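You operate a simulated robot arm through the tools that you are given. There is no shell and no other tool. Be economical: measure what you need, move in short steps, check, and stop when the job is done.

You run a simulated robot arm. Do the job below in one go: nothing can be reset, and whatever is moved stays where it is left.

TASK
Wash the smudge off the black case, then wipe it dry.
Fine: wet the green sponge on the pad, dry with the white cloth; both go back.

The check looks at the end state, three seconds after you hand in, the way a careful person would. Anything else that was tipped, shoved, dropped, spilled or broken makes it a failure. Flat cloth is picked up by pressing the open fingertips on it (5 to 10 N) and closing them slowly along it; thin cloth reads only 2 to 8 mm in the jaws.

THE ROBOT
A 7-joint arm with a two-finger parallel gripper, fixed in place. Base frame: the origin is at the foot of the arm, x ahead of it, y to its left, z up; the work surface is at about z = 885. Readings come in mm, rad, newtons and seconds.
With the tool pointing down near the work surface it reaches from about 240 to 680 mm from the base axis. Its first joint turns from -1.152 to 1.152 rad. Payload 2.4 kg.
Tool frame: the origin (TCP) lies between the finger pads and is the grasp point; the fingertips stand 30 mm ahead of it; z points along the fingers, y is the line along which they close. Largest opening 94 mm; finger width 28, thickness 10; the body of the gripper, 50 by 96 mm, starts 55 mm behind the TCP.
Orientation is that of the tool frame in the base frame, as a unit quaternion [x, y, z, w]. With the fingers straight down and closing along the base's y, the tool's x points along the base's -x, its y along +y and its z along -z.

THE INTERFACE
- The arm moves only by the tool jog_arm. Its argument "deltas" is a list of rows, each a list of 6 numbers: the shift along the tool's x, y, z in mm, then the turn, a rotation vector about the tool's x, y, z in rad. In form: [[x, y, z, wx, wy, wz], ...]. A call has 1 to 20 rows; each row shifts and turns the commanded pose from where the row before left it, along the tool's axes as they then stand. "jaw" is the closure in counts, from 0 (fully open) to 255 (shut), set as the call begins (left out, the last holds). A row lasts 0.2 s, in which the tool goes at most 50 mm and 0.15 rad; a call with a longer step from one row to the next is refused whole, and so is a gripper value outside its range. A pose out of reach is approached as far as the arm can. The call stops where the force on the tool passes 40 N (or 10 N more than at its start, if that is more) or the arm is blocked; 0.2 s more then pass. Each finger travels about 153 mm/s and halts on what it meets, pressing with about 38 N; the grip force reading is that of the motor and also rises with nothing between the fingers. The clock runs only during rows and for 0.2 s after the last one: add rows that do not move to give the fingers time. The reply holds the time, the measured pose of the TCP, the force on the tool along the base axes, the opening and the grip force, in the units named above and with some noise, and new pictures: "pictures" is both (left out), scene, wrist or none.
- Cameras (640 x 400 px; columns grow to the right, rows downward): "scene" is fixed at [37.7, 482.4, 1442.3]; the picture's right is [-0.74, -0.67, 0.00], its down [-0.37, 0.40, -0.84] and it looks along [0.57, -0.62, -0.54] (base axes); focal length 359 px, centre (320, 200). "wrist" rides on the gripper at [-37, 0, -58] in the tool frame; the picture's right is [0.00, -1.00, 0.00], its down [0.97, 0.00, -0.24] and it looks along [0.24, 0.00, 0.97] (tool axes); focal length 218 px, centre (320, 200). There is no depth. A picture from a camera that has moved, and an enlarged one, comes with that camera's place and axes in the base frame and with its lens. The place of the scene camera against the robot may be out by one fixed shift of up to 12 mm in any direction.
- close_up(camera, box): a new picture of the part [left, top, right, bottom] of that camera's present view, enlarged. It takes no simulated time.
- close_job(): hands the job in; it is judged then, once.

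Go step by step. Nothing tells you positions but the pictures and the camera data: compare them with the known pose of the tool, close in by small moves and look again before you grip or let go. The budget is 120 turns and 150 pictures, counting those below and the enlarged ones. Unless the task says otherwise, let go and move clear before handing in, and close with one line.

The tools are called after "Emit:" by a JSON object that holds its "op" and its "data". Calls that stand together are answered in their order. jog_arm: Moves the arm, as the interface text tells. Its arguments: {"type":"object","properties":{"deltas":{"type":"array"},"jaw":{"type":"number"},"pictures":{"type":"string","enum":["both","scene","wrist","none"]}},"required":["deltas"]} The other tools are called the same way: close_up (camera, box) takes an enlarged picture of a part of a camera's view; close_job () hands the job in.

At the start:

```text
clock: 0.0
position: [324.2, 104.0, 1225.1]
orientation: [0.0, 1.0, -0.001, 0.0]
ft_force: [-0.6, -0.5, 0.1]
opening: 94.1
grip_force: 0.1
```

scene: 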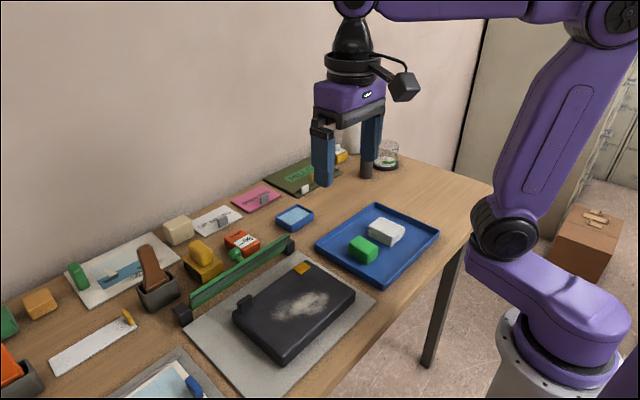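
wrist: 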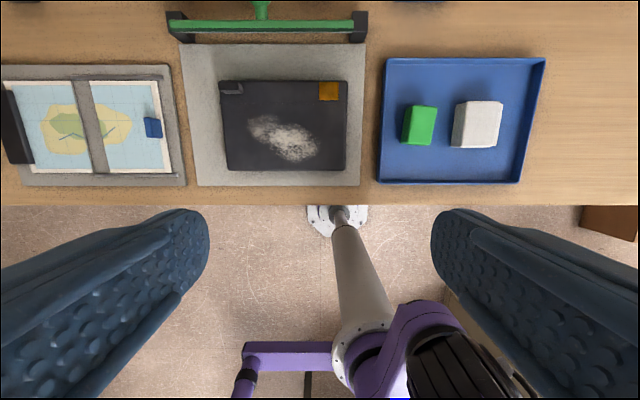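

I see the black case on a grey mat, and a blue tray holding a green block and a white block. A small blue dish beyond the green rail may be the wetting pad. I'll enlarge these before moving.

Emit:
{"op": "close_up", "data": {"camera": "scene", "box": [220, 130, 460, 280]}}

Emit:
{"op": "close_up", "data": {"camera": "scene", "box": [140, 190, 400, 390]}}

Emit:
{"op": "close_up", "data": {"camera": "wrist", "box": [160, 0, 560, 210]}}

Emit:
{"op": "close_up", "data": {"camera": "scene", "box": [0, 220, 260, 400]}}

```text
2.67 times, centred on (340, 205) of scene
camera zoom: at [37.7, 482.4, 1442.3], right [-0.74, -0.67, 0.0], down [-0.37, 0.4, -0.84], along [0.57, -0.62, -0.54], focal length 957 px, centre (267, 187)
```

zoom: 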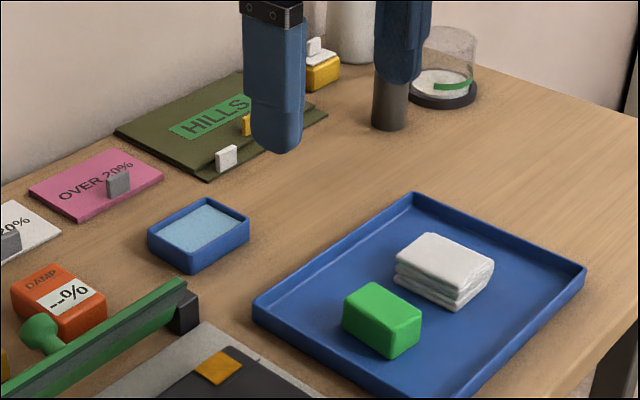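

```text
2.00 times, centred on (270, 290) of scene
camera zoom: at [37.7, 482.4, 1442.3], right [-0.74, -0.67, 0.0], down [-0.37, 0.4, -0.84], along [0.57, -0.62, -0.54], focal length 718 px, centre (420, 20)
```

zoom: 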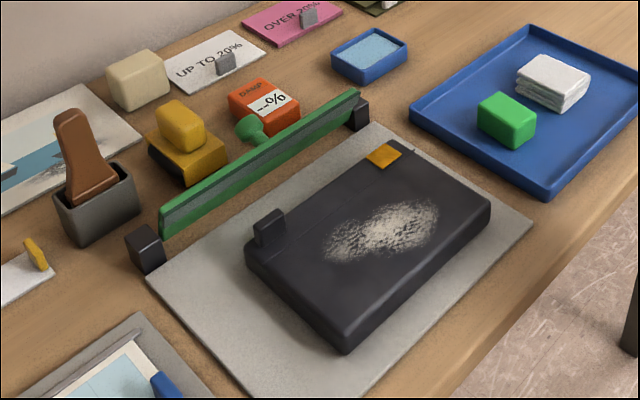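

```text
1.60 times, centred on (360, 105) of wrist
camera zoom: at [362.1, 103.3, 1282.5], right [0.0, -1.0, 0.0], down [-0.97, 0.0, 0.24], along [-0.24, 0.0, -0.97], focal length 349 px, centre (256, 352)
```

zoom: 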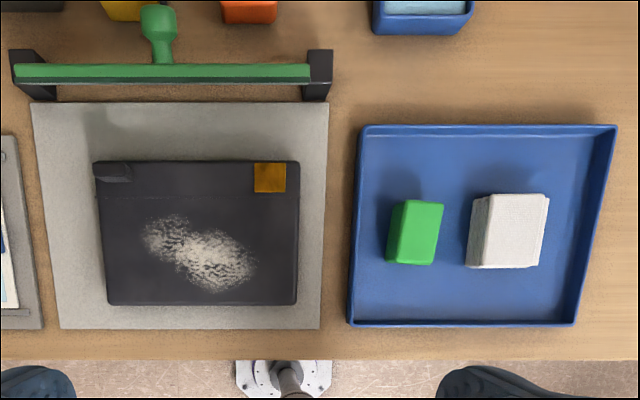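

```text
2.22 times, centred on (130, 310) of scene
camera zoom: at [37.7, 482.4, 1442.3], right [-0.74, -0.67, 0.0], down [-0.37, 0.4, -0.84], along [0.57, -0.62, -0.54], focal length 797 px, centre (742, -44)
```

zoom: 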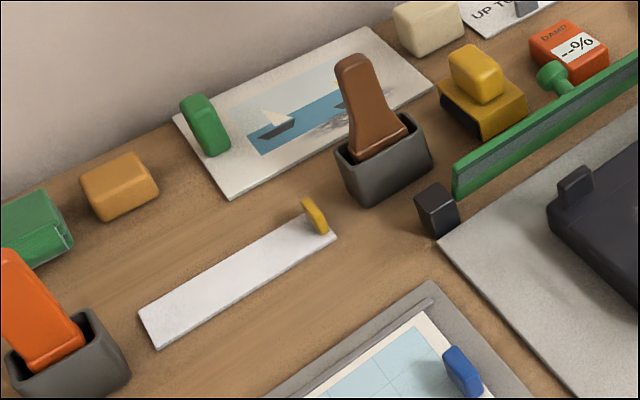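

The sponge is at about (394,-57), the cloth at about (394,-152), and the blue dish (wet pad) at about (590,-47). I'll move above the sponge with the jaws open for a closer look.

Emit:
{"op": "jog_arm", "data": {"deltas": [[-11.7, -26.9, 20.8, 0, 0, 0], [-11.7, -26.9, 20.8, 0, 0, 0], [-11.7, -26.9, 20.8, 0, 0, 0], [-11.7, -26.9, 20.8, 0, 0, 0], [-11.7, -26.9, 20.8, 0, 0, 0], [-11.7, -26.9, 20.8, 0, 0, 0], [0, 0, 0, 0, 0, 0]], "jaw": 0}}

```text
clock: 1.6
position: [395.3, -60.4, 1100.8]
orientation: [0.0, 1.0, 0.0, 0.0]
ft_force: [-0.1, -1.5, -1.3]
opening: 93.9
grip_force: 0.1
camera wrist: at [432.9, -60.8, 1156.6], right [0.0, -1.0, 0.0], down [-0.97, 0.0, 0.24], along [-0.24, 0.0, -0.97], focal length 218 px, centre (320, 200)
```

scene: 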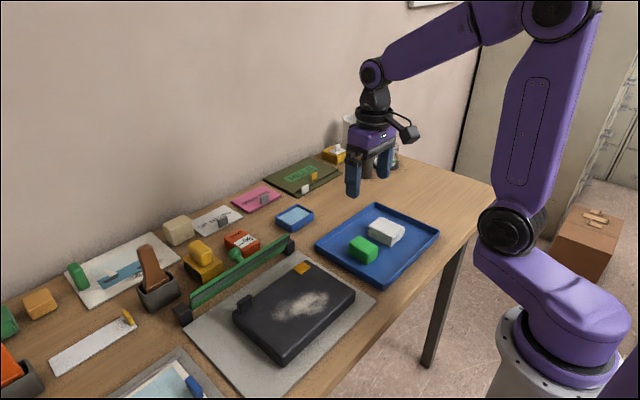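
wrist: 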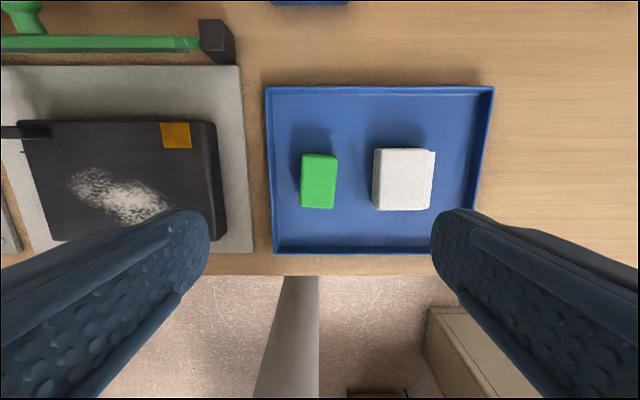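

The sponge is centred near (396,-60), about 38 wide in y, 60 long and roughly 34 high. I'll narrow the jaws to about 62 mm to stay clear of the cloth, then descend to just above it.

Emit:
{"op": "jog_arm", "data": {"deltas": [[0, 0, 35, 0, 0, 0], [0, 0, 35, 0, 0, 0], [0, 0, 35, 0, 0, 0], [0, 0, 30, 0, 0, 0], [0, 0, 0, 0, 0, 0]], "jaw": 87}}

Emit:
{"op": "close_up", "data": {"camera": "scene", "box": [300, 170, 460, 290]}}

```text
clock: 2.8
position: [393.9, -61.1, 964.9]
orientation: [0.0, 1.0, 0.0, 0.0]
ft_force: [0.3, -0.5, -0.2]
opening: 61.9
grip_force: 0.0
camera wrist: at [432.1, -61.0, 1022.0], right [0.0, -1.0, 0.0], down [-0.97, 0.0, 0.24], along [-0.24, 0.0, -0.97], focal length 218 px, centre (320, 200)
```

scene: 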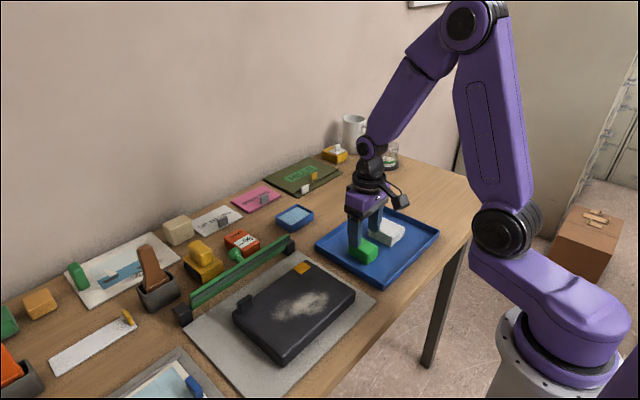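
wrist: 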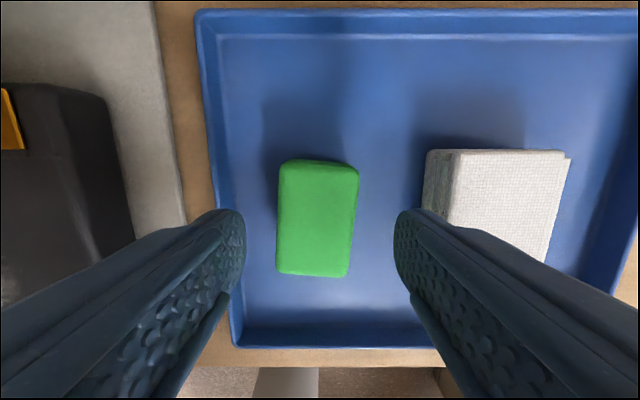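

```text
3.33 times, centred on (380, 230) of scene
camera zoom: at [37.7, 482.4, 1442.3], right [-0.74, -0.67, 0.0], down [-0.37, 0.4, -0.84], along [0.57, -0.62, -0.54], focal length 1196 px, centre (120, 100)
```

zoom: 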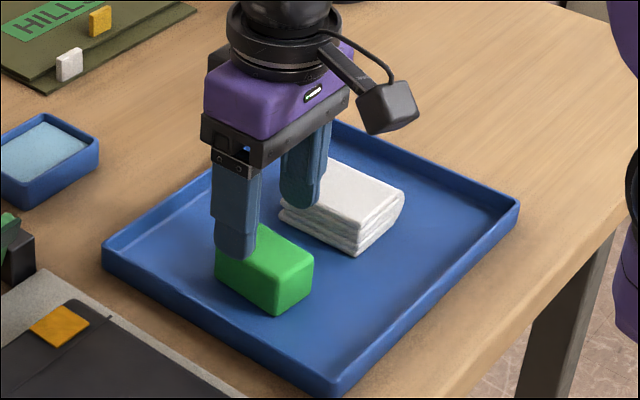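

The sponge is centred between the fingers, about 3 mm further in x. I'll descend so the tips reach about 14 mm below its top, then close.

Emit:
{"op": "jog_arm", "data": {"deltas": [[-3, 1, 12, 0, 0, 0], [0, 0, 13, 0, 0, 0], [0, 0, 0, 0, 0, 0]], "pictures": "none"}}

Emit:
{"op": "jog_arm", "data": {"deltas": [[0, 0, 0, 0, 0, 0], [0, 0, 0, 0, 0, 0], [0, 0, 0, 0, 0, 0], [0, 0, 0, 0, 0, 0]], "jaw": 255}}

```text
clock: 3.6
position: [396.2, -59.0, 939.4]
orientation: [-0.001, 1.0, 0.0, 0.0]
ft_force: [-0.1, 0.4, 0.2]
opening: 62.0
grip_force: 0.1
```

```text
clock: 4.6
position: [397.2, -58.9, 941.0]
orientation: [-0.001, 1.0, 0.0, 0.0]
ft_force: [0.0, -0.3, -0.7]
opening: 38.5
grip_force: 38.0
camera wrist: at [434.7, -59.2, 997.2], right [0.0, -1.0, 0.0], down [-0.97, 0.0, 0.24], along [-0.24, 0.0, -0.97], focal length 218 px, centre (320, 200)
```

scene: 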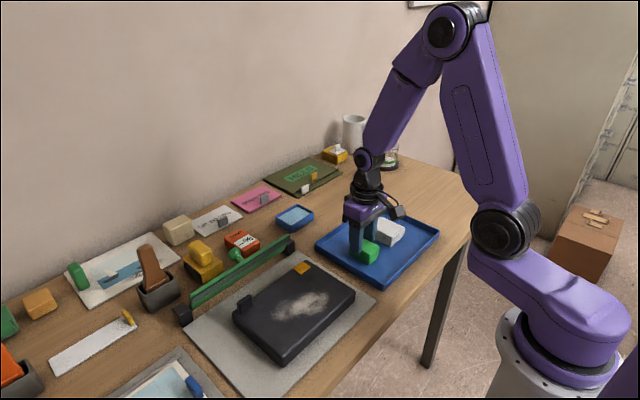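
wrist: 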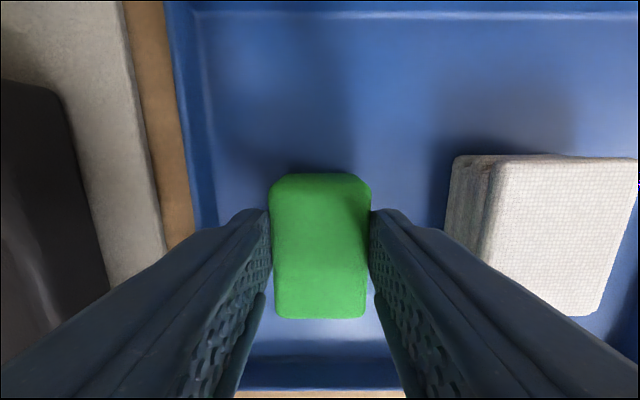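

The sponge is gripped at 38.5 mm. I'll lift it and carry it toward the blue dish.

Emit:
{"op": "jog_arm", "data": {"deltas": [[0, 0, -30, 0, 0, 0], [0, 0, -40, 0, 0, 0], [0, 0, -40, 0, 0, 0], [-35, 2, 0, 0, 0, 0], [-35, 2, 0, 0, 0, 0], [-35, 3, 0, 0, 0, 0], [-35, 3, 0, 0, 0, 0], [0, 0, 0, 0, 0, 0]]}}

Emit:
{"op": "close_up", "data": {"camera": "scene", "box": [230, 130, 390, 250]}}

```text
clock: 6.4
position: [537.3, -46.2, 1048.6]
orientation: [0.0, 1.0, 0.0, 0.0]
ft_force: [0.9, -0.5, 0.0]
opening: 38.6
grip_force: 37.8
camera wrist: at [574.9, -45.8, 1105.3], right [0.0, -1.0, 0.0], down [-0.97, 0.0, 0.24], along [-0.24, 0.0, -0.97], focal length 218 px, centre (320, 200)
```

scene: 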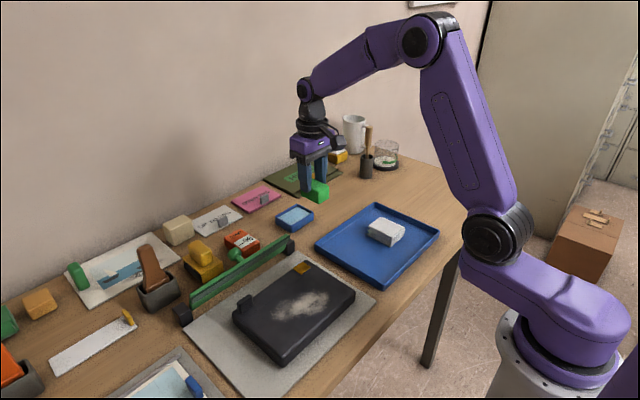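
wrist: 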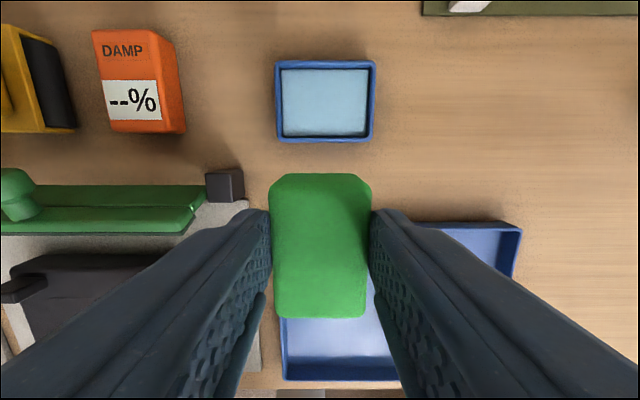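

```text
3.33 times, centred on (310, 190) of scene
camera zoom: at [37.7, 482.4, 1442.3], right [-0.74, -0.67, 0.0], down [-0.37, 0.4, -0.84], along [0.57, -0.62, -0.54], focal length 1196 px, centre (353, 233)
```

zoom: 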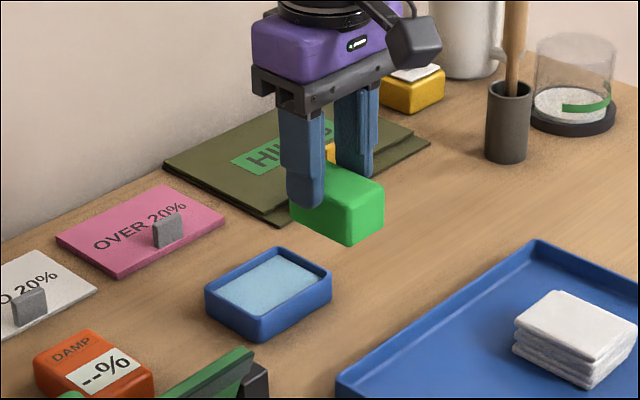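

The pad is at about (611,-50), roughly 74 in y by 53 in x, recessed in the dish. The sponge is 60 long in x, so I need to turn it 90° to fit. I'll rotate up here and check.

Emit:
{"op": "jog_arm", "data": {"deltas": [[0, 0, 0, 0, 0, 0.1428], [0, 0, 0, 0, 0, 0.1428], [0, 0, 0, 0, 0, 0.1428], [0, 0, 0, 0, 0, 0.1428], [0, 0, 0, 0, 0, 0.1428], [0, 0, 0, 0, 0, 0.1428], [0, 0, 0, 0, 0, 0.1428], [0, 0, 0, 0, 0, 0.1428], [0, 0, 0, 0, 0, 0.1428], [0, 0, 0, 0, 0, 0.1428], [0, 0, 0, 0, 0, 0.1428], [0, 0, 0, 0, 0, 0], [-4, 37, 0, 0, 0, 0], [0, 37, 0, 0, 0, 0], [0, 0, 0, 0, 0, 0]]}}

Emit:
{"op": "close_up", "data": {"camera": "scene", "box": [230, 130, 390, 250]}}

```text
clock: 9.6
position: [613.5, -51.8, 1049.8]
orientation: [0.707, 0.708, 0.0, 0.0]
ft_force: [-0.2, 0.5, -0.2]
opening: 38.8
grip_force: 38.2
camera wrist: at [614.4, -90.0, 1106.3], right [-1.0, 0.0, 0.0], down [0.0, 0.97, 0.24], along [0.0, 0.24, -0.97], focal length 218 px, centre (320, 200)
```

scene: 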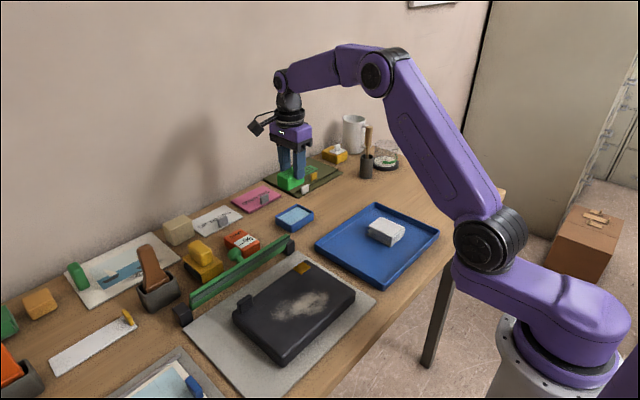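
wrist: 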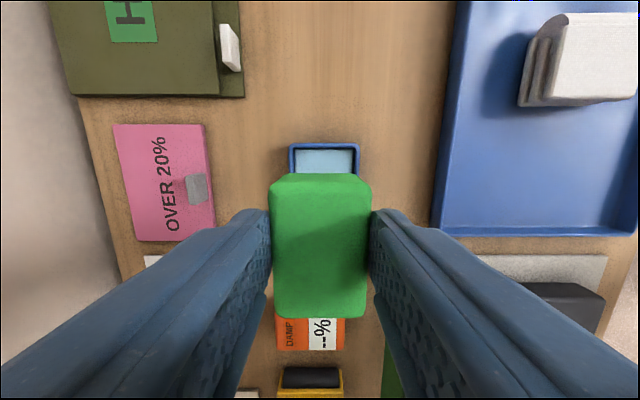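

```text
3.33 times, centred on (310, 190) of scene
camera zoom: at [37.7, 482.4, 1442.3], right [-0.74, -0.67, 0.0], down [-0.37, 0.4, -0.84], along [0.57, -0.62, -0.54], focal length 1196 px, centre (353, 233)
```

zoom: 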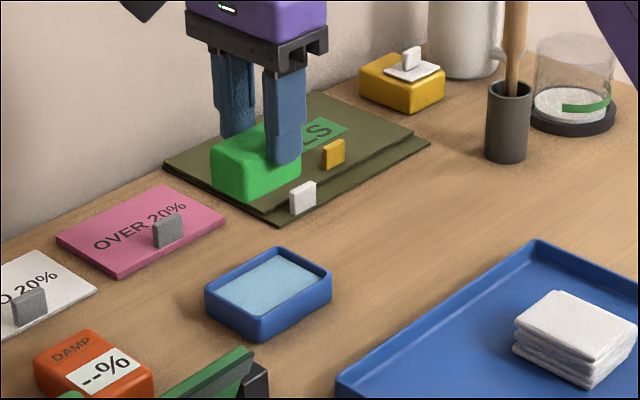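

The dish centre is at x≈610, y≈-50, so I'll shift 3 mm. Then I'll lower to just above the dish and check alignment.

Emit:
{"op": "jog_arm", "data": {"deltas": [[1, -3, 20, 0, 0, 0], [0, 0, 25, 0, 0, 0], [0, 0, 25, 0, 0, 0], [0, 0, 0, 0, 0, 0]]}}

Emit:
{"op": "close_up", "data": {"camera": "scene", "box": [230, 150, 370, 250]}}

```text
clock: 10.6
position: [610.6, -49.3, 980.3]
orientation: [0.707, 0.708, 0.0, 0.0]
ft_force: [0.2, -0.2, -0.4]
opening: 38.8
grip_force: 37.9
camera wrist: at [609.9, -85.7, 1036.8], right [-1.0, 0.0, 0.0], down [0.0, 0.97, 0.24], along [0.0, 0.24, -0.97], focal length 218 px, centre (320, 200)
```

scene: 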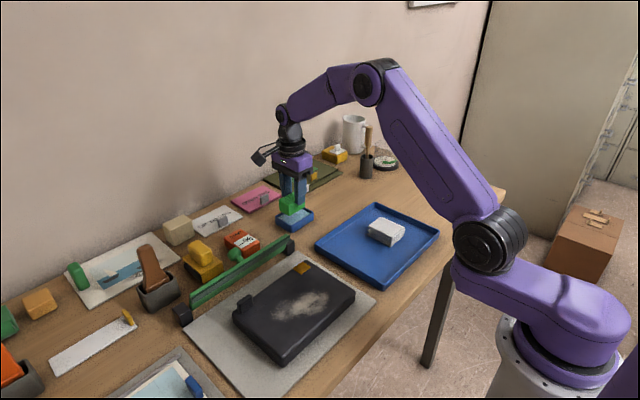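
wrist: 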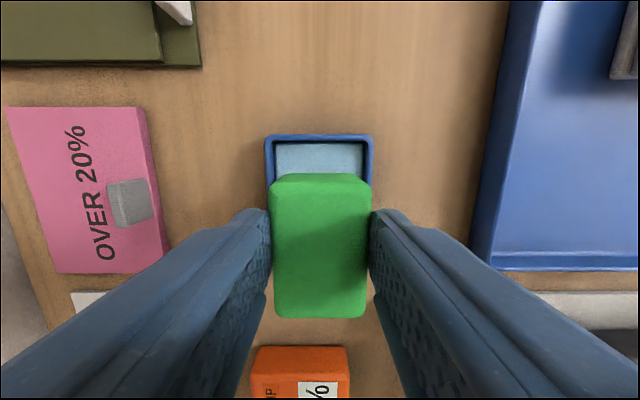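

```text
4.00 times, centred on (300, 200) of scene
camera zoom: at [37.7, 482.4, 1442.3], right [-0.74, -0.67, 0.0], down [-0.37, 0.4, -0.84], along [0.57, -0.62, -0.54], focal length 1435 px, centre (400, 200)
```

zoom: 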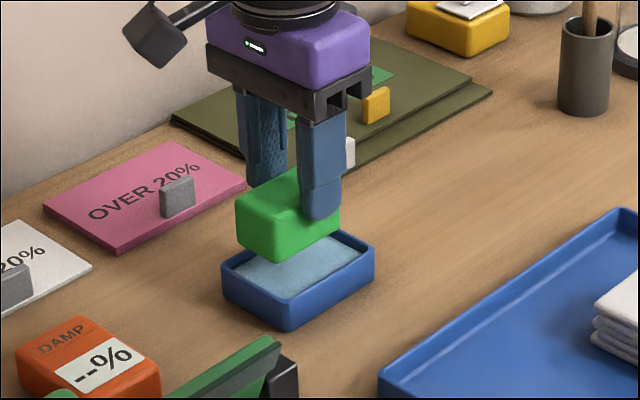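

Aligned well. I'll shift 2 mm in -y and lower gently until there's contact with the pad.

Emit:
{"op": "jog_arm", "data": {"deltas": [[-2, 0, 8, 0, 0, 0], [0, 0, 8, 0, 0, 0], [0, 0, 4, 0, 0, 0], [0, 0, 3, 0, 0, 0], [0, 0, 0, 0, 0, 0]]}}

Emit:
{"op": "close_up", "data": {"camera": "scene", "box": [230, 150, 370, 250]}}

```text
clock: 11.8
position: [609.3, -50.6, 958.6]
orientation: [0.707, 0.707, 0.0, 0.0]
ft_force: [0.4, -0.3, -0.1]
opening: 38.6
grip_force: 37.8
camera wrist: at [609.7, -89.1, 1015.0], right [-1.0, 0.0, 0.0], down [0.0, 0.97, 0.24], along [0.0, 0.24, -0.97], focal length 218 px, centre (320, 200)
```

scene: 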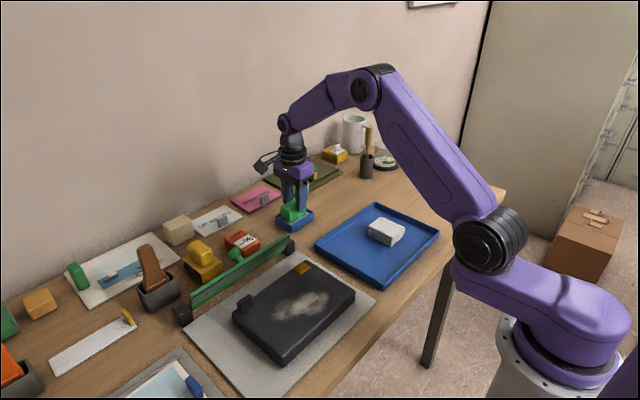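
wrist: 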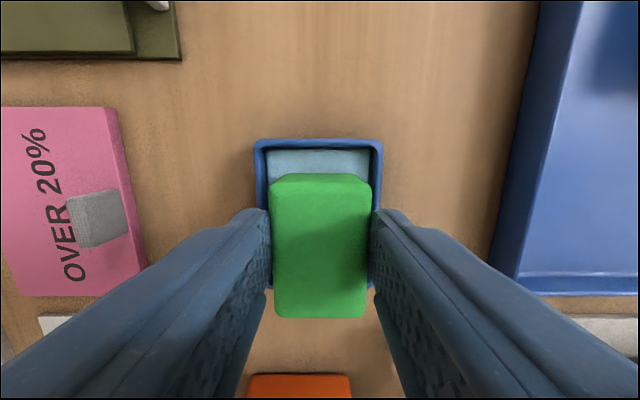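

```text
4.00 times, centred on (300, 200) of scene
camera zoom: at [37.7, 482.4, 1442.3], right [-0.74, -0.67, 0.0], down [-0.37, 0.4, -0.84], along [0.57, -0.62, -0.54], focal length 1435 px, centre (400, 200)
```

zoom: 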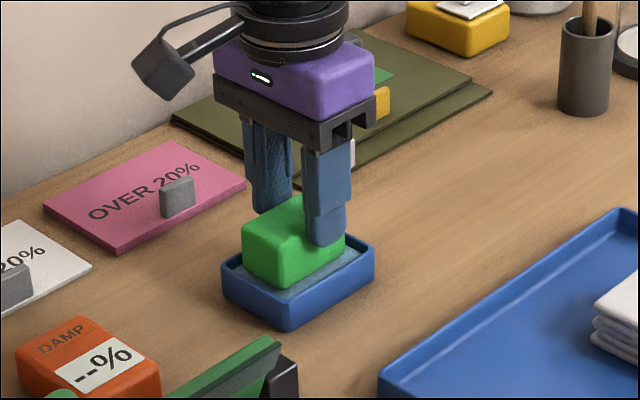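

Not in contact yet. Continuing down in small steps.

Emit:
{"op": "jog_arm", "data": {"deltas": [[0, 0, 2, 0, 0, 0], [0, 0, 2, 0, 0, 0], [0, 0, 0, 0, 0, 0]], "pictures": "none"}}

Emit:
{"op": "jog_arm", "data": {"deltas": [[0, 0, 1, 0, 0, 0], [0, 0, 1, 0, 0, 0], [0, 0, 0, 0, 0, 0]], "pictures": "none"}}

```text
clock: 12.6
position: [609.0, -51.8, 954.3]
orientation: [0.707, 0.707, 0.001, 0.002]
ft_force: [-4.0, 1.5, 18.8]
opening: 38.5
grip_force: 38.6
```

```text
clock: 13.4
position: [610.4, -52.2, 954.3]
orientation: [0.707, 0.707, 0.002, 0.002]
ft_force: [-1.9, 1.6, 33.9]
opening: 38.6
grip_force: 38.1
```

Contact with the pad is at TCP z≈954. I'll ease off slightly, hold, and inspect.

Emit:
{"op": "jog_arm", "data": {"deltas": [[0, 0, -1.2, 0, 0, 0], [0, 0, 0, 0, 0, 0], [0, 0, 0, 0, 0, 0], [0, 0, 0, 0, 0, 0], [0, 0, 0, 0, 0, 0]], "pictures": "none"}}

Emit:
{"op": "close_up", "data": {"camera": "scene", "box": [230, 150, 370, 250]}}

```text
clock: 14.6
position: [610.1, -52.0, 953.7]
orientation: [0.707, 0.707, 0.002, 0.002]
ft_force: [4.9, 3.6, 24.5]
opening: 38.7
grip_force: 38.1
```

```text
4.00 times, centred on (300, 200) of scene
camera zoom: at [37.3, 482.5, 1442.3], right [-0.74, -0.67, 0.0], down [-0.37, 0.4, -0.84], along [0.57, -0.62, -0.54], focal length 1435 px, centre (400, 200)
```

zoom: 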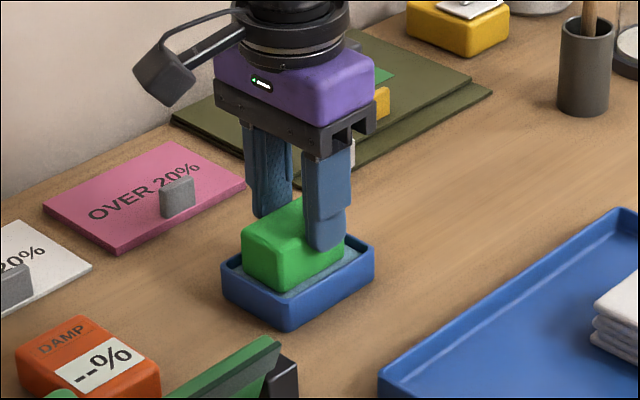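

The sponge has been pressed firmly on the pad. I'll lift it, turn it back, and travel to above the case.

Emit:
{"op": "jog_arm", "data": {"deltas": [[0, 0, -15, 0, 0, 0], [0, 0, -30, 0, 0, 0], [0, 0, -30, 0, 0, 0], [0, 0, -25, 0, 0, 0], [0, 0, 0, 0, 0, -0.1428], [0, 0, 0, 0, 0, -0.1428], [0, 0, 0, 0, 0, -0.1428], [0, 0, 0, 0, 0, -0.1428], [0, 0, 0, 0, 0, -0.1428], [0, 0, 0, 0, 0, -0.1428], [0, 0, 0, 0, 0, -0.1428], [0, 0, 0, 0, 0, -0.1428], [0, 0, 0, 0, 0, -0.1428], [0, 0, 0, 0, 0, -0.1428], [0, 0, 0, 0, 0, -0.1428], [0, 0, 0, 0, 0, 0]], "pictures": "scene"}}

Emit:
{"op": "jog_arm", "data": {"deltas": [[30, 30, 0, 0, 0, 0], [30, 30, 0, 0, 0, 0], [30, 30, 0, 0, 0, 0], [30, 30, 0, 0, 0, 0], [30, 30, 0, 0, 0, 0], [30, 30, 0, 0, 0, 0], [28, 31, 0, 0, 0, 0], [0, 0, 0, 0, 0, 0]]}}

Emit:
{"op": "close_up", "data": {"camera": "scene", "box": [210, 190, 390, 370]}}

```text
clock: 18.0
position: [608.7, -51.5, 1050.8]
orientation: [-0.001, 1.0, 0.0, 0.0]
ft_force: [0.1, 0.3, -0.6]
opening: 38.6
grip_force: 38.5
```

scene: 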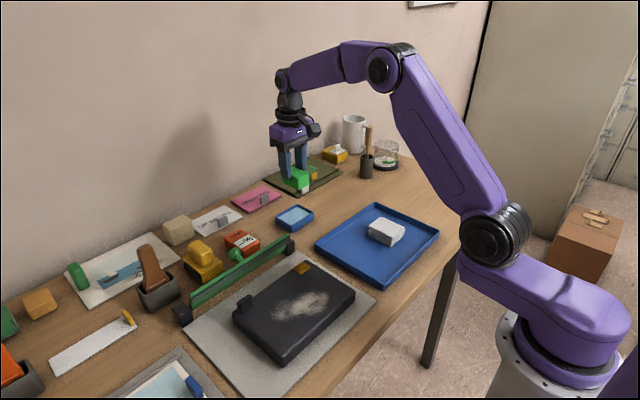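

```text
clock: 19.8
position: [400.9, 159.4, 1050.2]
orientation: [0.0, 1.0, 0.0, 0.0]
ft_force: [-0.3, 0.6, 0.3]
opening: 38.7
grip_force: 38.0
camera wrist: at [437.8, 159.3, 1108.1], right [0.0, -1.0, 0.0], down [-0.97, 0.0, 0.24], along [-0.24, 0.0, -0.97], focal length 218 px, centre (320, 200)
```

scene: 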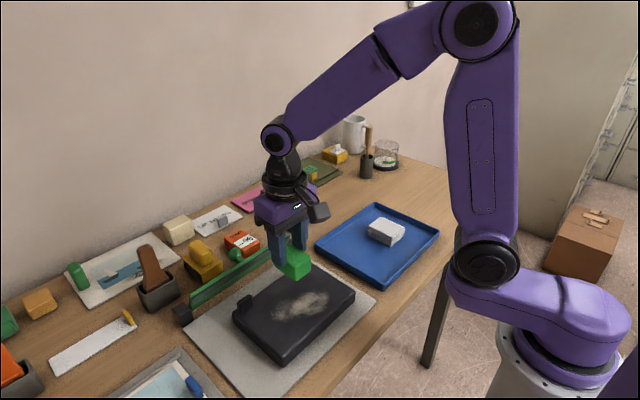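
wrist: 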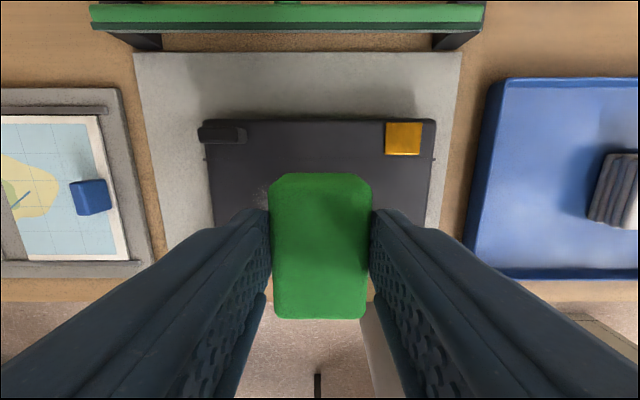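

```text
2.22 times, centred on (300, 280) of scene
camera zoom: at [37.6, 482.4, 1442.3], right [-0.74, -0.67, 0.0], down [-0.37, 0.4, -0.84], along [0.57, -0.62, -0.54], focal length 797 px, centre (364, 22)
```

zoom: 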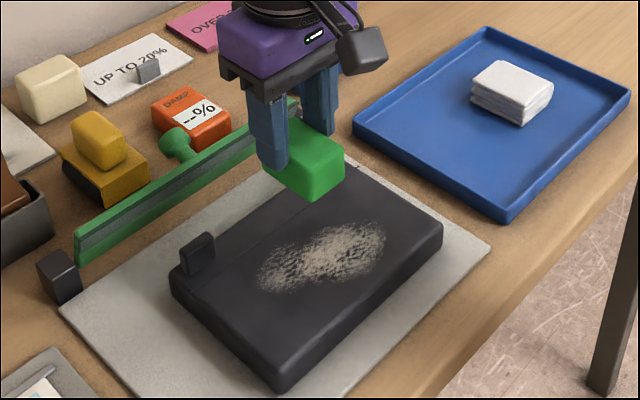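

The case top is at z≈918, and the smudge spans x≈334–412, y≈102–218. I'll move over the +y end of the smudge and lower near the surface, feeling for contact.

Emit:
{"op": "jog_arm", "data": {"deltas": [[13, 23, 15, 0, 0, 0], [0, 22, 20, 0, 0, 0], [0, 0, 20, 0, 0, 0], [0, 0, 17, 0, 0, 0], [0, 0, 0, 0, 0, 0]], "pictures": "scene"}}

Emit:
{"op": "close_up", "data": {"camera": "scene", "box": [210, 190, 390, 370]}}

```text
clock: 21.0
position: [387.8, 205.3, 980.5]
orientation: [0.0, 1.0, 0.0, 0.001]
ft_force: [-0.3, 0.2, -0.8]
opening: 38.9
grip_force: 38.3
```

scene: 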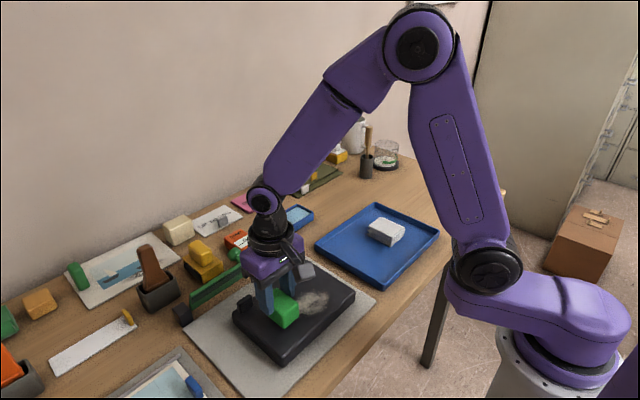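

```text
2.22 times, centred on (300, 280) of scene
camera zoom: at [37.7, 482.4, 1442.3], right [-0.74, -0.67, 0.0], down [-0.37, 0.4, -0.84], along [0.57, -0.62, -0.54], focal length 797 px, centre (364, 22)
```

zoom: 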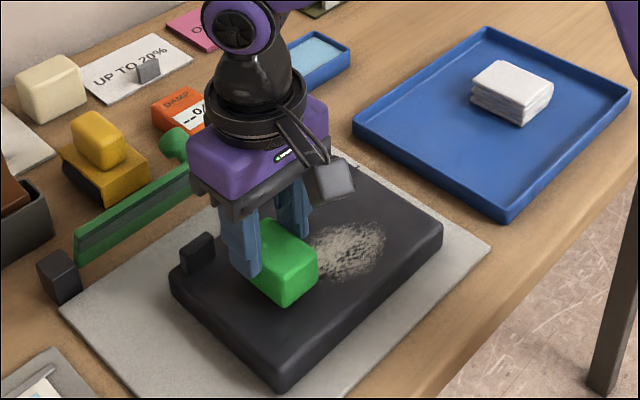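

Positioned over the left end. Lowering in small steps to light contact.

Emit:
{"op": "jog_arm", "data": {"deltas": [[0, 0, 3, 0, 0, 0], [0, 0, 3, 0, 0, 0], [0, 0, 2, 0, 0, 0], [0, 0, 0, 0, 0, 0]], "pictures": "none"}}

```text
clock: 22.0
position: [386.5, 203.9, 973.3]
orientation: [0.0, 1.0, 0.0, 0.0]
ft_force: [0.8, -0.8, -0.4]
opening: 38.4
grip_force: 38.3
```

Emit:
{"op": "jog_arm", "data": {"deltas": [[0, 0, 1.5, 0, 0, 0], [0, 0, 1.5, 0, 0, 0], [0, 0, 0, 0, 0, 0]], "pictures": "none"}}

```text
clock: 22.8
position: [388.4, 203.5, 971.9]
orientation: [0.0, 1.0, 0.001, 0.001]
ft_force: [-6.3, -5.8, 32.2]
opening: 38.8
grip_force: 38.6
```

Contact. 32 N is too much, so I'll back off to get a light press before stroking.

Emit:
{"op": "jog_arm", "data": {"deltas": [[0, 0, -1.5, 0, 0, 0], [0, 0, 0, 0, 0, 0]], "pictures": "none"}}

```text
clock: 23.4
position: [387.4, 204.1, 971.0]
orientation: [0.0, 1.0, 0.0, 0.001]
ft_force: [3.0, -1.3, 8.1]
opening: 38.8
grip_force: 37.7
```

A light 8 N press. Now I'll stroke slowly along -y.

Emit:
{"op": "jog_arm", "data": {"deltas": [[0, -10, 0, 0, 0, 0], [0, -10, 0, 0, 0, 0], [0, -10, 0, 0, 0, 0], [0, -10, 0, 0, 0, 0], [0, -10, 0, 0, 0, 0], [0, 0, 0, 0, 0, 0]], "pictures": "scene"}}

Emit:
{"op": "close_up", "data": {"camera": "scene", "box": [210, 190, 390, 370]}}

```text
clock: 24.8
position: [388.0, 153.3, 970.6]
orientation: [0.0, 1.0, 0.0, 0.0]
ft_force: [0.2, 0.4, 2.2]
opening: 38.5
grip_force: 37.5
```

scene: 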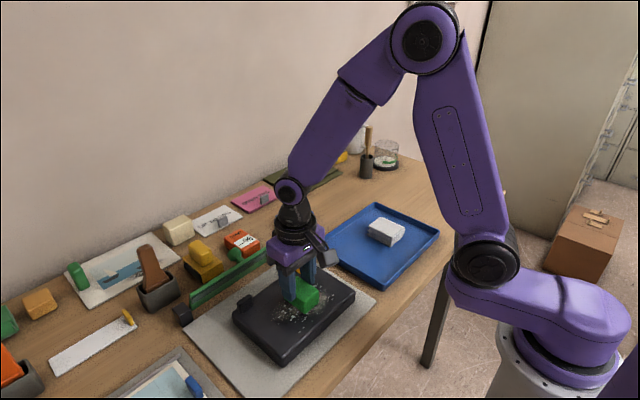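

```text
2.22 times, centred on (300, 280) of scene
camera zoom: at [37.6, 482.4, 1442.3], right [-0.74, -0.67, 0.0], down [-0.37, 0.4, -0.84], along [0.57, -0.62, -0.54], focal length 797 px, centre (364, 22)
```

zoom: 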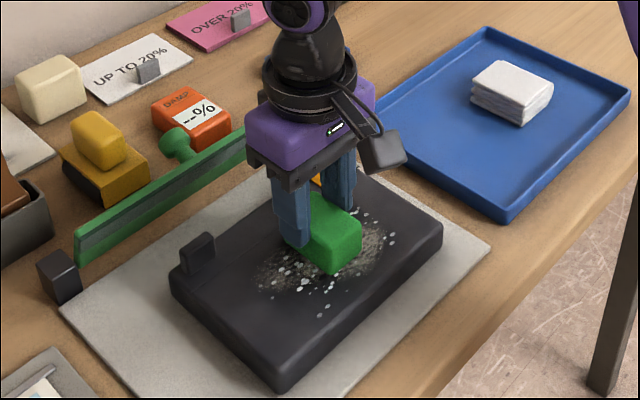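

It's working: the smudge fades and wet specks appear, and the case stays put. I'll continue with a touch more pressure, then return along a second row nearer the front.

Emit:
{"op": "jog_arm", "data": {"deltas": [[0, -10, 0.5, 0, 0, 0], [0, -10, 0, 0, 0, 0], [0, -10, 0, 0, 0, 0], [0, -10, 0, 0, 0, 0], [0, 0, 0, 0, 0, 0]], "pictures": "none"}}

Emit:
{"op": "jog_arm", "data": {"deltas": [[10, 0, 0, 0, 0, 0], [10, 0, 0, 0, 0, 0], [8, 0, 0, 0, 0, 0], [0, 0, 0, 0, 0, 0]], "pictures": "none"}}

Emit:
{"op": "jog_arm", "data": {"deltas": [[0, 10, 0, 0, 0, 0], [0, 10, 0, 0, 0, 0], [0, 10, 0, 0, 0, 0], [0, 10, 0, 0, 0, 0], [0, 10, 0, 0, 0, 0], [0, 10, 0, 0, 0, 0], [0, 10, 0, 0, 0, 0], [0, 10, 0, 0, 0, 0], [0, 10, 0, 0, 0, 0], [0, 0, 0, 0, 0, 0]], "pictures": "scene"}}

Emit:
{"op": "close_up", "data": {"camera": "scene", "box": [210, 190, 390, 370]}}

```text
clock: 26.0
position: [388.3, 114.0, 970.8]
orientation: [0.0, 1.0, 0.002, 0.001]
ft_force: [0.6, 5.5, 17.2]
opening: 38.6
grip_force: 37.8
```

```text
clock: 27.0
position: [360.1, 113.4, 970.5]
orientation: [0.0, 1.0, 0.001, 0.002]
ft_force: [8.6, -1.8, 27.3]
opening: 38.5
grip_force: 38.2
```

```text
clock: 29.2
position: [360.0, 204.8, 969.8]
orientation: [0.0, 1.0, 0.0, 0.001]
ft_force: [-1.1, -0.2, -0.6]
opening: 38.8
grip_force: 37.8
```

scene: 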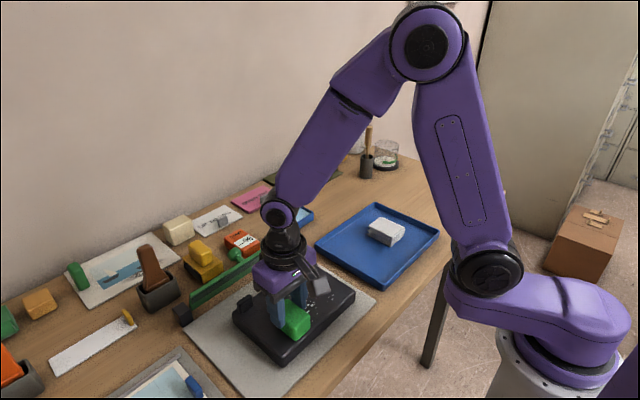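

```text
2.22 times, centred on (300, 280) of scene
camera zoom: at [37.7, 482.4, 1442.3], right [-0.74, -0.67, 0.0], down [-0.37, 0.4, -0.84], along [0.57, -0.62, -0.54], focal length 797 px, centre (364, 22)
```

zoom: 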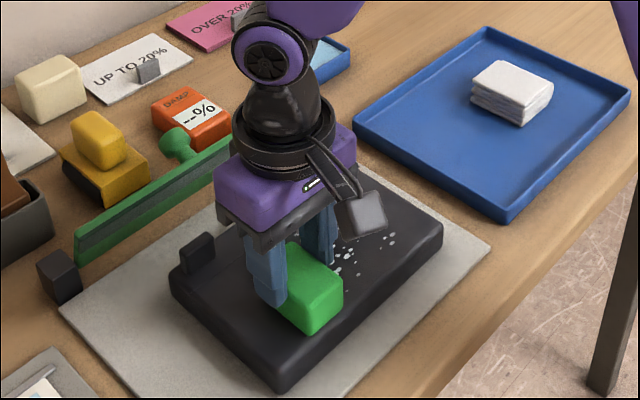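

The smudge looks mostly gone. I'll lift and move aside to look at the whole case top.

Emit:
{"op": "jog_arm", "data": {"deltas": [[0, 0, -25, 0, 0, 0], [0, 0, -40, 0, 0, 0], [-40, -20, 0, 0, 0, 0], [-40, -20, 0, 0, 0, 0], [-40, -10, 0, 0, 0, 0], [0, 0, 0, 0, 0, 0]]}}

Emit:
{"op": "close_up", "data": {"camera": "scene", "box": [210, 230, 390, 370]}}

Emit:
{"op": "close_up", "data": {"camera": "wrist", "box": [160, 100, 480, 300]}}

```text
clock: 30.6
position: [480.7, 154.8, 1034.5]
orientation: [-0.001, 1.0, 0.0, 0.0]
ft_force: [0.1, 0.1, -0.9]
opening: 38.6
grip_force: 37.6
camera wrist: at [519.1, 154.0, 1092.4], right [0.0, -1.0, 0.0], down [-0.97, 0.0, 0.24], along [-0.24, 0.0, -0.97], focal length 218 px, centre (320, 200)
```

scene: 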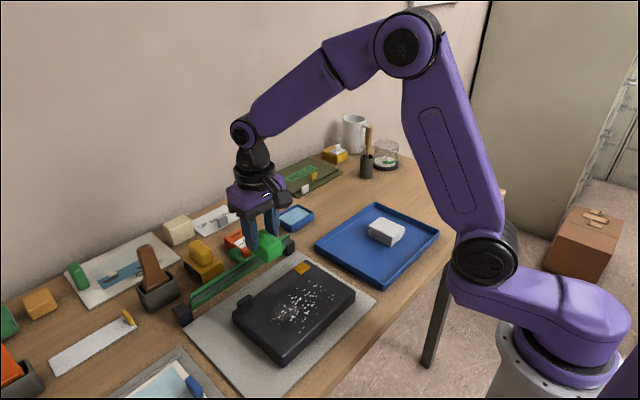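
wrist: 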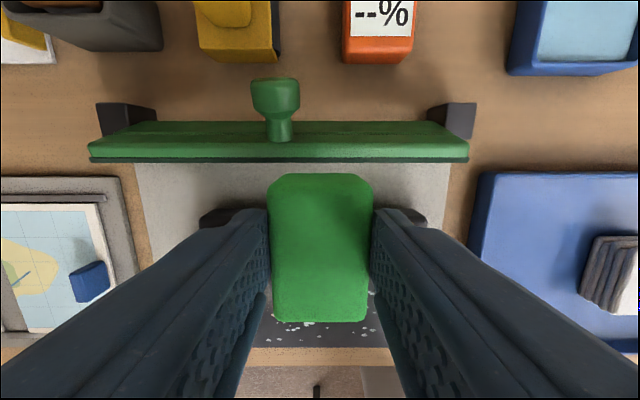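

```text
2.86 times, centred on (300, 300) of scene
camera zoom: at [37.7, 482.4, 1442.3], right [-0.74, -0.67, 0.0], down [-0.37, 0.4, -0.84], along [0.57, -0.62, -0.54], focal length 1025 px, centre (377, -86)
```

zoom: 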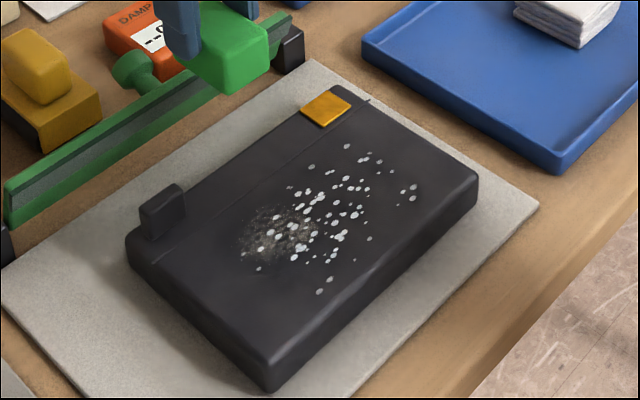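

```text
2.00 times, centred on (320, 200) of wrist
camera zoom: at [519.1, 154.0, 1092.4], right [0.0, -1.0, 0.0], down [-0.97, 0.0, 0.24], along [-0.24, 0.0, -0.97], focal length 436 px, centre (320, 200)
```

zoom: 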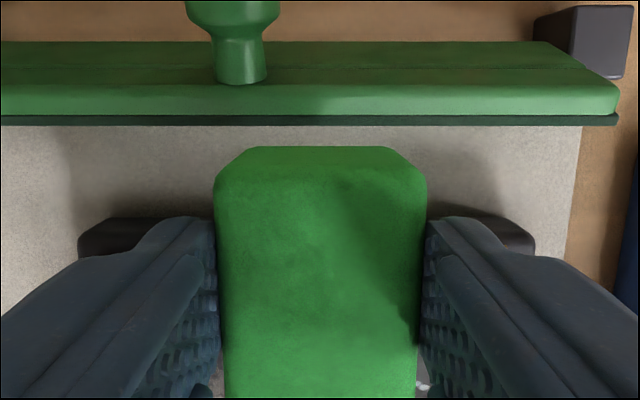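

A residue remains around (378,198) at the left end. I'll go back there for a few more strokes with steady pressure.

Emit:
{"op": "jog_arm", "data": {"deltas": [[32, 20, 0, 0, 0, 0], [32, 20, 0, 0, 0, 0], [32, 22, 0, 0, 0, 0], [0, 0, 30, 0, 0, 0], [0, 0, 25, 0, 0, 0], [0, 0, 6, 0, 0, 0], [0, 0, 2, 0, 0, 0], [0, 0, 0, 0, 0, 0]], "pictures": "none"}}

```text
clock: 32.4
position: [382.3, 215.3, 970.8]
orientation: [0.0, 1.0, 0.0, 0.0]
ft_force: [0.3, 0.6, 0.0]
opening: 38.7
grip_force: 38.3
```

Emit:
{"op": "jog_arm", "data": {"deltas": [[0, 0, 1, 0, 0, 0], [0, 0, 0.7, 0, 0, 0], [0, 0, 0, 0, 0, 0]], "pictures": "none"}}

```text
clock: 33.2
position: [384.4, 215.5, 970.7]
orientation: [0.0, 1.0, 0.0, 0.001]
ft_force: [0.6, 0.0, 0.2]
opening: 38.3
grip_force: 37.3
```

Emit:
{"op": "jog_arm", "data": {"deltas": [[0, 0, 1, 0, 0, 0], [0, 0, 0, 0, 0, 0]], "pictures": "none"}}

```text
clock: 33.8
position: [382.8, 217.1, 970.8]
orientation: [0.0, 1.0, 0.0, 0.0]
ft_force: [-1.8, -1.2, 6.8]
opening: 38.7
grip_force: 38.0
```

About 7 N. I'll add a little and stroke back and forth over the residue.

Emit:
{"op": "jog_arm", "data": {"deltas": [[0, -8, 0.5, 0, 0, 0], [0, -8, 0, 0, 0, 0], [0, -8, 0, 0, 0, 0], [0, -8, 0, 0, 0, 0], [0, -8, 0, 0, 0, 0], [0, -8, 0, 0, 0, 0], [0, 0, 0, 0, 0, 0], [0, 8, 0, 0, 0, 0], [0, 8, 0, 0, 0, 0], [0, 8, 0, 0, 0, 0], [0, 8, 0, 0, 0, 0], [0, 8, 0, 0, 0, 0], [0, 8, 0, 0, 0, 0], [0, 0, 0, 0, 0, 0]], "pictures": "none"}}

Emit:
{"op": "jog_arm", "data": {"deltas": [[0, -10, 0.4, 0, 0, 0], [0, -10, 0, 0, 0, 0], [0, -10, 0, 0, 0, 0], [0, -10, 0, 0, 0, 0], [0, -10, 0, 0, 0, 0], [0, -10, 0, 0, 0, 0], [0, -10, 0, 0, 0, 0], [0, -10, 0, 0, 0, 0], [0, 0, 0, 0, 0, 0]], "pictures": "none"}}

Emit:
{"op": "close_up", "data": {"camera": "scene", "box": [210, 230, 390, 370]}}

```text
clock: 36.8
position: [383.9, 215.2, 968.0]
orientation: [0.0, 1.0, 0.0, 0.001]
ft_force: [3.0, -9.7, 31.3]
opening: 38.6
grip_force: 38.3
```

```text
clock: 38.8
position: [384.4, 135.5, 969.4]
orientation: [0.0, 1.0, 0.0, 0.0]
ft_force: [0.3, -0.8, -0.6]
opening: 38.5
grip_force: 38.1
```

```text
2.86 times, centred on (300, 300) of scene
camera zoom: at [37.7, 482.4, 1442.3], right [-0.74, -0.67, 0.0], down [-0.37, 0.4, -0.84], along [0.57, -0.62, -0.54], focal length 1025 px, centre (377, -86)
```

zoom: 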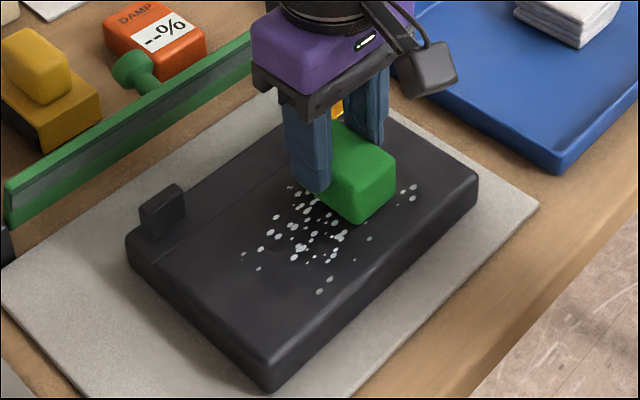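

The smudge is gone and only wet specks remain. I'll lift, confirm the view, and take the sponge back to its place in the tray.

Emit:
{"op": "jog_arm", "data": {"deltas": [[0, 0, -30, 0, 0, 0], [0, 0, -35, 0, 0, 0], [-2, -40, 0, 0, 0, 0], [-3, -40, 0, 0, 0, 0], [-3, -40, 0, 0, 0, 0], [-4, -40, 0, 0, 0, 0], [0, -34, 0, 0, 0, 0], [0, 0, 0, 0, 0, 0], [0, 0, 0, 0, 0, 0]]}}

Emit:
{"op": "close_up", "data": {"camera": "scene", "box": [210, 230, 390, 370]}}

```text
clock: 40.8
position: [397.5, -56.7, 1033.7]
orientation: [0.0, 1.0, 0.0, 0.0]
ft_force: [0.8, 0.3, 0.1]
opening: 38.8
grip_force: 37.9
camera wrist: at [435.8, -57.1, 1090.8], right [0.0, -1.0, 0.0], down [-0.97, 0.0, 0.24], along [-0.24, 0.0, -0.97], focal length 218 px, centre (320, 200)
```

scene: 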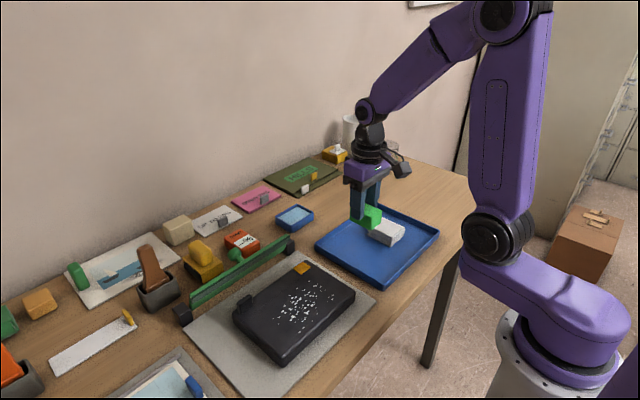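
wrist: 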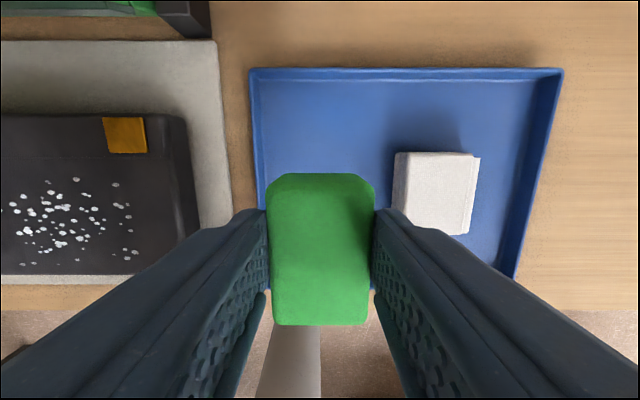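

```text
2.86 times, centred on (300, 300) of scene
camera zoom: at [37.7, 482.3, 1442.3], right [-0.74, -0.67, 0.0], down [-0.37, 0.4, -0.84], along [0.57, -0.62, -0.54], focal length 1025 px, centre (377, -86)
```

zoom: 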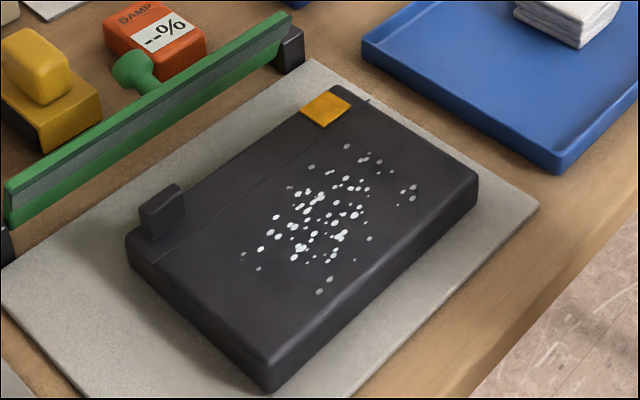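

The case top is free of the smudge, with droplets only. I'll lower the sponge to its original place and feel for the tray.

Emit:
{"op": "jog_arm", "data": {"deltas": [[0, -1, 30, 0, 0, 0], [0, 0, 30, 0, 0, 0], [0, 0, 20, 0, 0, 0], [0, 0, 8, 0, 0, 0], [0, 0, 3, 0, 0, 0], [0, 0, 0, 0, 0, 0]], "pictures": "none"}}

```text
clock: 42.2
position: [394.2, -57.9, 943.8]
orientation: [0.0, 1.0, 0.001, 0.0]
ft_force: [-0.8, -0.2, 0.3]
opening: 38.7
grip_force: 37.7
```

Emit:
{"op": "jog_arm", "data": {"deltas": [[-1, 0, 1.5, 0, 0, 0], [0, 0, 1.5, 0, 0, 0], [0, 0, 0, 0, 0, 0]], "pictures": "none"}}

```text
clock: 43.0
position: [396.1, -57.8, 939.9]
orientation: [0.0, 1.0, 0.001, -0.001]
ft_force: [-0.3, 0.7, 0.1]
opening: 38.5
grip_force: 38.3
```

Emit:
{"op": "jog_arm", "data": {"deltas": [[0, 0, 1, 0, 0, 0], [0, 0, 1, 0, 0, 0], [0, 0, 0, 0, 0, 0]], "pictures": "none"}}

```text
clock: 43.8
position: [397.1, -58.9, 937.9]
orientation: [0.0, 1.0, 0.001, 0.0]
ft_force: [-0.9, -0.5, 0.1]
opening: 38.3
grip_force: 38.0
```

Emit:
{"op": "jog_arm", "data": {"deltas": [[0, 0, 1, 0, 0, 0], [0, 0, 0, 0, 0, 0]], "pictures": "none"}}

Emit:
{"op": "close_up", "data": {"camera": "scene", "box": [310, 190, 450, 290]}}

```text
clock: 44.4
position: [395.6, -60.5, 937.4]
orientation: [0.0, 1.0, 0.0, 0.0]
ft_force: [0.0, 0.1, -0.6]
opening: 38.6
grip_force: 38.4
```

```text
4.00 times, centred on (380, 240) of scene
camera zoom: at [37.7, 482.4, 1442.3], right [-0.74, -0.67, 0.0], down [-0.37, 0.4, -0.84], along [0.57, -0.62, -0.54], focal length 1435 px, centre (80, 40)
```

zoom: 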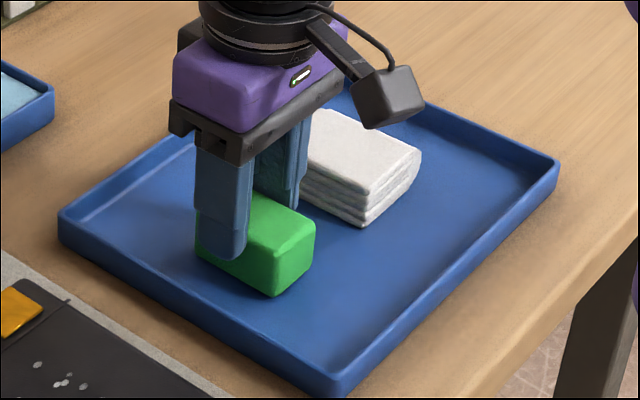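

Almost down, but still no contact force. One more small step.

Emit:
{"op": "jog_arm", "data": {"deltas": [[0, 0, 1, 0, 0, 0], [0, 0, 0, 0, 0, 0]], "pictures": "none"}}

Emit:
{"op": "jog_arm", "data": {"deltas": [[0, 0, 0.7, 0, 0, 0], [0, 0, 0, 0, 0, 0]], "pictures": "none"}}

```text
clock: 45.0
position: [396.7, -57.7, 935.4]
orientation: [0.0, 1.0, 0.001, 0.0]
ft_force: [0.9, -0.6, 0.0]
opening: 38.6
grip_force: 37.8
```

```text
clock: 45.6
position: [396.8, -58.6, 933.8]
orientation: [0.0, 1.0, 0.0, 0.0]
ft_force: [0.1, 1.9, 6.2]
opening: 38.8
grip_force: 38.3
```

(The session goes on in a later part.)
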